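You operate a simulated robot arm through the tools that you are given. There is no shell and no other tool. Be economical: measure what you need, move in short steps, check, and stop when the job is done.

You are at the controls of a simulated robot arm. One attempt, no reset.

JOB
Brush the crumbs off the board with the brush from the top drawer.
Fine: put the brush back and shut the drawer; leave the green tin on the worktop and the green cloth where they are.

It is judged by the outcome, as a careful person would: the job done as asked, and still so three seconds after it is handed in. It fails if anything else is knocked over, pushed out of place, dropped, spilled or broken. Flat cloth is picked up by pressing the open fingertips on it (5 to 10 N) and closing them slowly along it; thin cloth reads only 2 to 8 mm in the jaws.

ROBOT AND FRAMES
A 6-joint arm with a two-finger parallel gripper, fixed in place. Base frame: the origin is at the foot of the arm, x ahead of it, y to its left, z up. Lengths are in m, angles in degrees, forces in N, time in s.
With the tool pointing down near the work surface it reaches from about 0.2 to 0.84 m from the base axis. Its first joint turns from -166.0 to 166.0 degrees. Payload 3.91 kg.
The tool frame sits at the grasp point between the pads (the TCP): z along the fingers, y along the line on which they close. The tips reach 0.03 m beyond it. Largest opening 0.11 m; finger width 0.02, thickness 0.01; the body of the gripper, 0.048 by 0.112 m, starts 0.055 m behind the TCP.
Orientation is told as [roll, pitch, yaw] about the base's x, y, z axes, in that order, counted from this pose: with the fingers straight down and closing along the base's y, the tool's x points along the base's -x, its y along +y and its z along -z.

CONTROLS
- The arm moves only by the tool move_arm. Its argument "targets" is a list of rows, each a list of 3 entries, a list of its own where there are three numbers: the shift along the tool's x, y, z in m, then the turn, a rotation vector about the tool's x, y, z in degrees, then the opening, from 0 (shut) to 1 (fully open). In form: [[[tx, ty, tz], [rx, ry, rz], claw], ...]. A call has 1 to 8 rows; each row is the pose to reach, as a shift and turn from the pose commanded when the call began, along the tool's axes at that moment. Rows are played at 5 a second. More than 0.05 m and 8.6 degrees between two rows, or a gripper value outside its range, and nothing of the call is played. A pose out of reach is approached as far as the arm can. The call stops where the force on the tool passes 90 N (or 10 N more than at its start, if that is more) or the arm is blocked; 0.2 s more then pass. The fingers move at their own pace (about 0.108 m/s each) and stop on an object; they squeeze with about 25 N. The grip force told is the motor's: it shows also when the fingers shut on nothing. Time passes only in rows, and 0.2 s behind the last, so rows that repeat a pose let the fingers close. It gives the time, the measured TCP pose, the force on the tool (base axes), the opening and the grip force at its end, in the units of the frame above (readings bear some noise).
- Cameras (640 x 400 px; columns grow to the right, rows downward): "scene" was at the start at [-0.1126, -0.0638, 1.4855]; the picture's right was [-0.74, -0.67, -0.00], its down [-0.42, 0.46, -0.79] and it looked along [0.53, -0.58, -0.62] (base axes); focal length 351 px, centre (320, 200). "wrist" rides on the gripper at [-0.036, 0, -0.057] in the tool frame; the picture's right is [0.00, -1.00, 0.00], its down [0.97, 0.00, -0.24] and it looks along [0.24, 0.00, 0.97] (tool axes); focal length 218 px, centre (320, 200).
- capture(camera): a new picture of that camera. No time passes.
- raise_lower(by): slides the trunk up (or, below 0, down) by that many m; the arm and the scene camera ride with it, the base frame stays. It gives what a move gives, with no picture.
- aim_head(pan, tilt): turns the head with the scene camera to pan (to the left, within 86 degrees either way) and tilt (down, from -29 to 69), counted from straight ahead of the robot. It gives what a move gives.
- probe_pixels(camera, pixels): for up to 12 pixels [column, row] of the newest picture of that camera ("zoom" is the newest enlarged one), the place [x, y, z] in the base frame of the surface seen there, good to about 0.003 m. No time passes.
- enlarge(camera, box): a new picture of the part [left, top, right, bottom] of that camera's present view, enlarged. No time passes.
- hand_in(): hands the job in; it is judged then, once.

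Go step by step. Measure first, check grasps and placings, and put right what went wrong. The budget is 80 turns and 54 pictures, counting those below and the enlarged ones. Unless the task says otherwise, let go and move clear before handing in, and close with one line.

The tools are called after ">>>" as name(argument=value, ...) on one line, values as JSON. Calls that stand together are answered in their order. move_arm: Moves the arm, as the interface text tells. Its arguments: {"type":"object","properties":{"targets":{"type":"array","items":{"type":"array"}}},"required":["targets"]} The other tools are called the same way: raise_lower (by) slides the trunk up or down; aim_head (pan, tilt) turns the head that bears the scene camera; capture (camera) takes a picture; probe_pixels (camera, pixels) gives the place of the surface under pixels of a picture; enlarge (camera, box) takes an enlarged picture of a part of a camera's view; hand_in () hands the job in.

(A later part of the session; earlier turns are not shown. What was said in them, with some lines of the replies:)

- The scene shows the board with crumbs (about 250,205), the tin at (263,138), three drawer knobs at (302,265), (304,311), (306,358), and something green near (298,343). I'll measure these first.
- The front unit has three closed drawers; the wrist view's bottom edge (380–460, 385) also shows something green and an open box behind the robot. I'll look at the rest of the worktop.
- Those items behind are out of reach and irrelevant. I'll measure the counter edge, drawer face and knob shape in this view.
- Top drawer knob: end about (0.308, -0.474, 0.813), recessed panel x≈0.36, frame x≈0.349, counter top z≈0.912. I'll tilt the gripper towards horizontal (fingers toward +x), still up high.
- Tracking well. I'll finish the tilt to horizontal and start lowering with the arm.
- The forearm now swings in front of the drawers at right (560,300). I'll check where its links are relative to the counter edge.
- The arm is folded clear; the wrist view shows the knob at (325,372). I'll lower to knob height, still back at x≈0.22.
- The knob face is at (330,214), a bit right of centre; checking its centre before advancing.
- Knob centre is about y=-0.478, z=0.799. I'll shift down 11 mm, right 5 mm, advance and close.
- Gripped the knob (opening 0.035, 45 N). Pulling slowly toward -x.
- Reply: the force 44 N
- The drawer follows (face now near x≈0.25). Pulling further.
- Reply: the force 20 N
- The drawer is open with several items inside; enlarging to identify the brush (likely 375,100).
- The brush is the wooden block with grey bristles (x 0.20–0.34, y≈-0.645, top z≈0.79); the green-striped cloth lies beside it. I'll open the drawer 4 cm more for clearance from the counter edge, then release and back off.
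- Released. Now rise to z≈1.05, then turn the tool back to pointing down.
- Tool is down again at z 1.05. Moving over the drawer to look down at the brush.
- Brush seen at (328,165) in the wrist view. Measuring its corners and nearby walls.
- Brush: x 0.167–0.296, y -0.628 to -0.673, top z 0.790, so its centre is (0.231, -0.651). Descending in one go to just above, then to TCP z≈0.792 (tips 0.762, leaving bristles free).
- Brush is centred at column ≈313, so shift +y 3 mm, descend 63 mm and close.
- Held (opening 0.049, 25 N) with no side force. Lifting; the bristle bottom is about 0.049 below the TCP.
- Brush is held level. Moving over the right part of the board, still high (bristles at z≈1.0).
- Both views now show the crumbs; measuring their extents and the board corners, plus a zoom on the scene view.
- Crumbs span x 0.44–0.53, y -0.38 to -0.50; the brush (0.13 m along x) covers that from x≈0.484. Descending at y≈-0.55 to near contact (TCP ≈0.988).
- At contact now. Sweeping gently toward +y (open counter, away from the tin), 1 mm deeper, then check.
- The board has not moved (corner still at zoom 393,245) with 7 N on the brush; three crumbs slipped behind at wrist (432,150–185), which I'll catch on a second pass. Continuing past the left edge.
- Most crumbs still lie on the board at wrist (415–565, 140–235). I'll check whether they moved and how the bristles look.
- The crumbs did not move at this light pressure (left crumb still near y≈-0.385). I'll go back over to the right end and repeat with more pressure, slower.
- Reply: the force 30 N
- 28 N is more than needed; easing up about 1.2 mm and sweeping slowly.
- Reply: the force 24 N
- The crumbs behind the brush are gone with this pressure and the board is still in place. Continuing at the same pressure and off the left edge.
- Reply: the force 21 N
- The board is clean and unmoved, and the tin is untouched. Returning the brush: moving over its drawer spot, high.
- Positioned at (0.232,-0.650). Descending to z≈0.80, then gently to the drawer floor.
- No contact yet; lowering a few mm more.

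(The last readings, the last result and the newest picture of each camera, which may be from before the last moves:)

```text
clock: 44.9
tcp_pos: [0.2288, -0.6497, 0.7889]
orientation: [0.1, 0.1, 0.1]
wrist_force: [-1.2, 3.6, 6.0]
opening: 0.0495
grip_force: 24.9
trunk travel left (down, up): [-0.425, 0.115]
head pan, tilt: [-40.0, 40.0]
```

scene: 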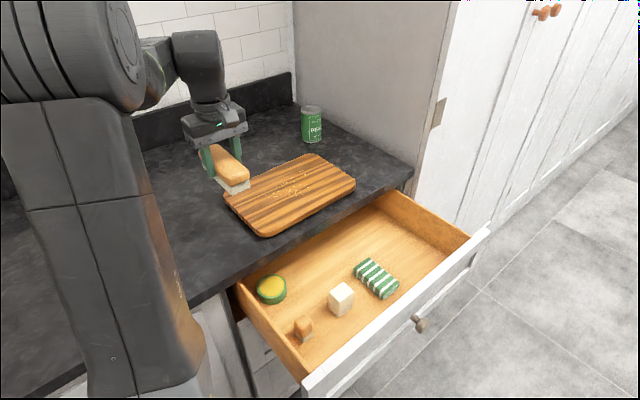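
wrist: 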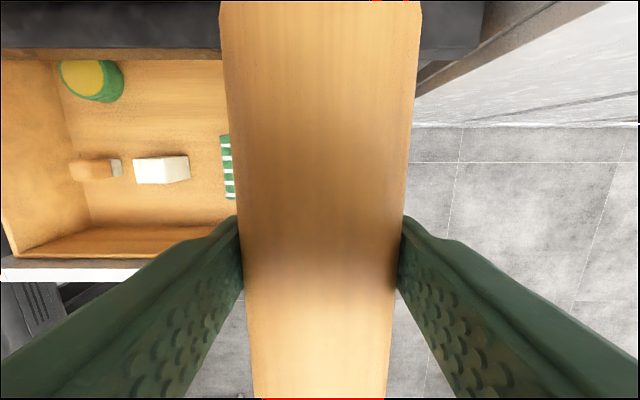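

Contact (6 N). Opening and rising straight up.

>>> move_arm(targets=[[[0, 0, 0], [0, 0, 0], 0.65], [[0, 0, 0], [0, 0, 0], 0.65], [[0, 0, -0.02], [0, 0, 0], 0.65], [[0, 0, -0.06], [0, 0, 0], 0.65], [[0, 0, -0.11], [0, 0, 0], 0.65], [[0, 0, -0.16], [0, 0, 0], 0.65], [[0, 0, -0.21], [0, 0, 0], 0.65], [[0, 0, -0.26], [0, 0, 0], 0.65]])

>>> capture(camera="wrist")

```text
clock: 46.6
tcp_pos: [0.2279, -0.6502, 1.0491]
orientation: [0.1, 0.0, 0.0]
wrist_force: [-0.9, 1.1, -0.4]
opening: 0.0715
grip_force: 0.1
trunk travel left (down, up): [-0.425, 0.115]
head pan, tilt: [-40.0, 40.0]
```

```text
20 pictures are left
```

wrist: 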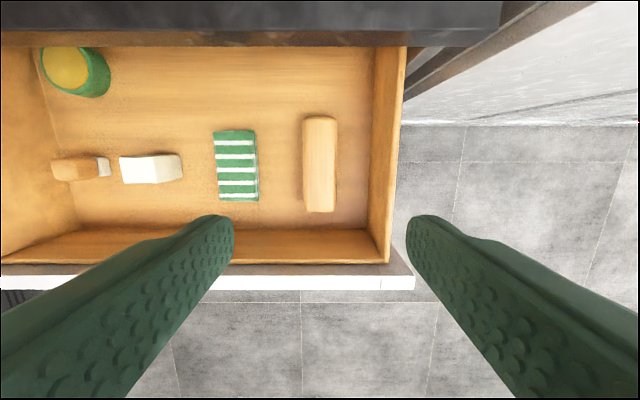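

The brush is back in its spot, other contents untouched. Moving back in front of the drawer to tilt the tool forward again.

>>> move_arm(targets=[[[0.03, 0.02, 0], [0, 0, 0], 0.6], [[0.07, 0.045, 0], [0, 0, 0], 0.6], [[0.11, 0.07, 0], [0, 0, 0], 0.6], [[0.15, 0.095, 0], [0, 0, 0], 0.6], [[0.19, 0.11, 0], [0, 0, 0], 0.6]])

>>> move_arm(targets=[[[0, 0.008, 0], [0, -8, 0], 0.6], [[0, 0.016, 0], [0, -16, 0], 0.6], [[0, 0.024, 0], [0, -24, 0], 0.6], [[0, 0.032, 0], [0, -32, 0], 0.6], [[0, 0.04, 0], [0, -40, 0], 0.6], [[0, 0.048, 0], [0, -48, 0], 0.6], [[0.01, 0.056, 0], [0, -56, 0], 0.6], [[0.03, 0.06, 0], [0, -64, 0], 0.6]])

>>> move_arm(targets=[[[0, 0, 0], [0, -8, 0], 0.6], [[0, 0, 0], [0, -16, 0], 0.6], [[0, 0, 0], [0, -22, 0], 0.6], [[0, 0, 0], [0, -26, 0], 0.6]])

```text
clock: 47.9
tcp_pos: [0.0381, -0.5409, 1.0439]
orientation: [0.0, 0.0, 0.1]
wrist_force: [0.2, 0.2, 0.6]
opening: 0.0664
grip_force: 0.2
trunk travel left (down, up): [-0.425, 0.115]
head pan, tilt: [-40.0, 40.0]
```

```text
clock: 49.6
tcp_pos: [0.009, -0.4803, 1.048]
orientation: [-0.1, -64.0, 0.1]
wrist_force: [0.2, -0.3, 0.4]
opening: 0.0662
grip_force: 0.0
trunk travel left (down, up): [-0.425, 0.115]
head pan, tilt: [-40.0, 40.0]
```

```text
clock: 50.6
tcp_pos: [0.01, -0.481, 1.0476]
orientation: [-179.1, -89.8, 179.2]
wrist_force: [0.4, -0.3, -0.7]
opening: 0.0658
grip_force: 0.0
trunk travel left (down, up): [-0.425, 0.115]
head pan, tilt: [-40.0, 40.0]
```

Horizontal at (0.01,-0.481,1.048). Backing off 3 cm and lowering to knob height.

>>> move_arm(targets=[[[0.02, 0, -0.03], [0, 0, 0], 0.6], [[0.06, 0, -0.03], [0, 0, 0], 0.6], [[0.1, 0, -0.03], [0, 0, 0], 0.6], [[0.14, 0, -0.03], [0, 0, 0], 0.6], [[0.18, 0, -0.03], [0, 0, 0], 0.6], [[0.22, 0, -0.03], [0, 0, 0], 0.6], [[0.247, 0, -0.03], [0, 0, 0], 0.6], [[0.247, 0, -0.03], [0, 0, 0], 0.6]])

>>> capture(camera="wrist")

>>> probe_pixels(camera="wrist", pixels=[[330, 205], [310, 205], [345, 205], [320, 225]])

```text
clock: 52.5
tcp_pos: [-0.0209, -0.4828, 0.8021]
orientation: [-60.0, -90.1, 60.0]
wrist_force: [-0.5, 0.2, 0.0]
opening: 0.0659
grip_force: 0.1
trunk travel left (down, up): [-0.425, 0.115]
head pan, tilt: [-40.0, 40.0]
```

```text
19 pictures are left
```

wrist: 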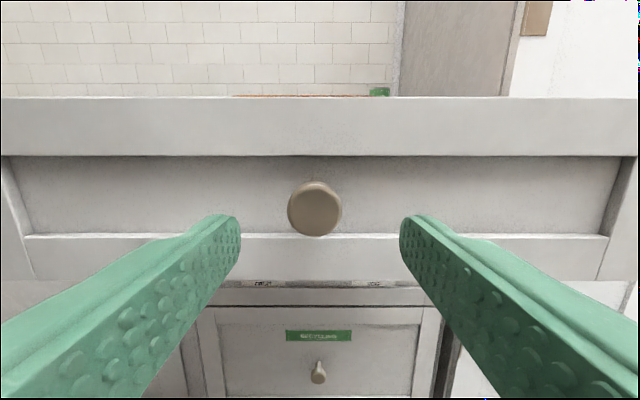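

```text
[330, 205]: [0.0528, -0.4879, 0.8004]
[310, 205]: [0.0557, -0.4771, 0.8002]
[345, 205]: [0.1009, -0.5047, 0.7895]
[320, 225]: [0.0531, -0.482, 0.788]
```

Knob face at x≈0.053, centre y≈-0.480, z≈0.80. Advancing 8 cm and gripping it.

>>> move_arm(targets=[[[0.001, 0.002, 0.03], [0, 0, 0], 0.6], [[0.001, 0.002, 0.06], [0, 0, 0], 0.6], [[0.001, 0.002, 0.08], [0, 0, 0], 0.6], [[0.001, 0.002, 0.08], [0, 0, 0], 0.0], [[0.001, 0.002, 0.08], [0, 0, 0], 0.0], [[0.001, 0.002, 0.08], [0, 0, 0], 0.0]])

>>> move_arm(targets=[[[0, 0, 0.03], [0, 0, 0], 0.0], [[0, 0, 0.06], [0, 0, 0], 0.0], [[0, 0, 0.09], [0, 0, 0], 0.0], [[0, 0, 0.12], [0, 0, 0], 0.0], [[0, 0, 0.15], [0, 0, 0], 0.0], [[0, 0, 0.18], [0, 0, 0], 0.0]])

```text
clock: 53.9
tcp_pos: [0.0586, -0.4801, 0.7992]
orientation: [-19.2, -90.0, 19.2]
wrist_force: [0.7, 0.3, 0.0]
opening: 0.0358
grip_force: 45.2
trunk travel left (down, up): [-0.425, 0.115]
head pan, tilt: [-40.0, 40.0]
```

```text
clock: 55.2
tcp_pos: [0.2387, -0.4793, 0.8001]
orientation: [-154.8, -89.8, 155.0]
wrist_force: [0.7, -0.9, 11.4]
opening: 0.0357
grip_force: 44.9
trunk travel left (down, up): [-0.425, 0.115]
head pan, tilt: [-40.0, 40.0]
```

Gripped and closing smoothly. Pushing the last ~8 cm, slowing at the end.

>>> move_arm(targets=[[[0, 0, 0.02], [0, 0, 0], 0.0], [[0, 0, 0.04], [0, 0, 0], 0.0], [[0, 0, 0.06], [0, 0, 0], 0.0], [[0, 0, 0.072], [0, 0, 0], 0.0], [[0, 0, 0.078], [0, 0, 0], 0.0], [[0, 0, 0.082], [0, 0, 0], 0.0], [[0, 0, 0.084], [0, 0, 0], 0.0], [[0, 0, 0.084], [0, 0, 0], 0.0]])

>>> capture(camera="wrist")

>>> probe_pixels(camera="wrist", pixels=[[150, 130], [450, 130], [150, 385], [320, 110], [320, 280]])

```text
clock: 57.0
tcp_pos: [0.3212, -0.4798, 0.7987]
orientation: [169.3, -89.9, -169.3]
wrist_force: [-44.7, -5.6, 7.4]
opening: 0.0355
grip_force: 45.3
trunk travel left (down, up): [-0.425, 0.115]
head pan, tilt: [-40.0, 40.0]
```

```text
18 pictures are left
```

wrist: 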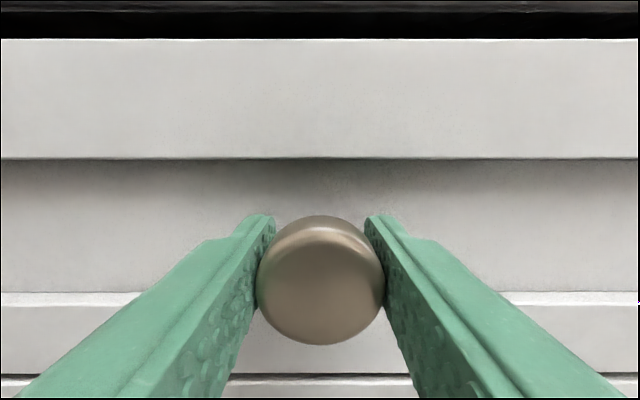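

```text
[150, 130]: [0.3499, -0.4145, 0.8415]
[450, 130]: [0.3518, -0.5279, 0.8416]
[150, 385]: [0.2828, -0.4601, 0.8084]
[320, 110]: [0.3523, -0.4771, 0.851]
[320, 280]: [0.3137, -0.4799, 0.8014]
```

The drawer hit its stop (45 N, face x≈0.350 as at the start). Easing off, releasing and backing away.

>>> move_arm(targets=[[[0, 0, -0.002], [0, 0, 0], 0.0], [[0, 0, -0.002], [0, 0, 0], 0.6], [[0, 0, -0.002], [0, 0, 0], 0.6], [[0, 0, -0.03], [0, 0, 0], 0.6], [[0, 0, -0.07], [0, 0, 0], 0.6], [[0, 0, -0.11], [0, 0, 0], 0.6], [[0, 0, -0.15], [0, 0, 0], 0.6]])

>>> aim_head(pan=-35, tilt=40)

>>> capture(camera="wrist")

>>> capture(camera="scene")

>>> probe_pixels(camera="wrist", pixels=[[200, 160], [450, 160], [320, 160], [320, 300]])

```text
clock: 58.6
tcp_pos: [0.1746, -0.4793, 0.7971]
orientation: [-25.9, -90.0, 26.0]
wrist_force: [0.6, -1.0, -0.9]
opening: 0.066
grip_force: 0.1
trunk travel left (down, up): [-0.425, 0.115]
head pan, tilt: [-40.0, 40.0]
```

```text
clock: 59.3
tcp_pos: [0.1745, -0.479, 0.7959]
orientation: [103.8, -89.9, -103.8]
wrist_force: [-0.2, -0.9, -0.3]
opening: 0.0659
grip_force: 0.1
trunk travel left (down, up): [-0.425, 0.115]
head pan, tilt: [-35.0, 40.0]
```

```text
17 pictures are left
```

wrist: 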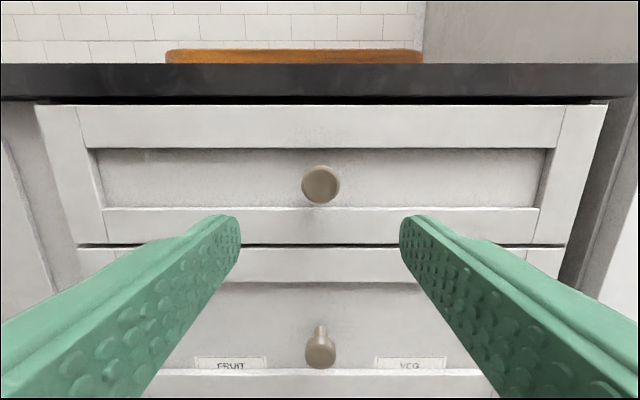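

```text
16 pictures are left
```

scene: 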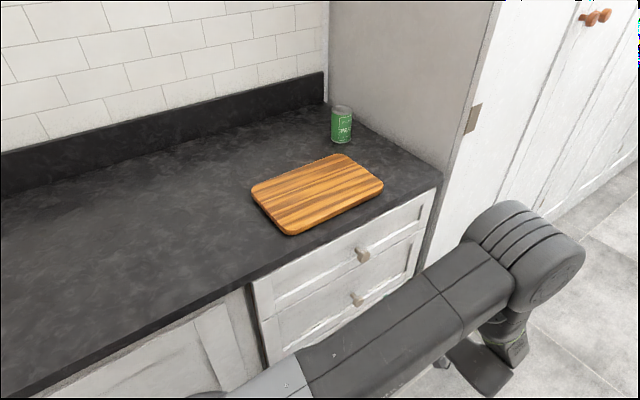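

```text
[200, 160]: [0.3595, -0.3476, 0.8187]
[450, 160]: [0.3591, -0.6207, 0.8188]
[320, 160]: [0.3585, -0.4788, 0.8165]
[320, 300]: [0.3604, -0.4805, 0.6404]
```

The top drawer is flush with the one below (x≈0.359 both), and the tin and board are in place. One close look at the board to confirm it is clean.

>>> enlarge(camera="scene", box=[230, 90, 440, 250])

```text
2.50 times, centred on (335, 170) of scene
```

zoom: 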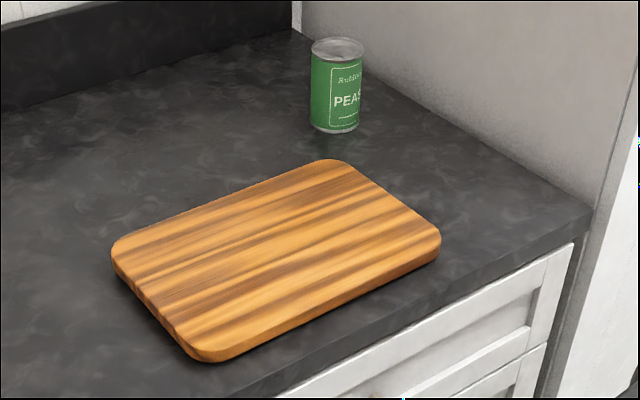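

The enlarged view shows no crumbs left on the board; the tin has not moved, the drawer is shut and the gripper is clear. Handing in.

>>> hand_in()

```text
The job is handed in.
```

The crumbs are off the board, the brush is back in its place in the shut top drawer, and the green tin and green cloth were left where they were.
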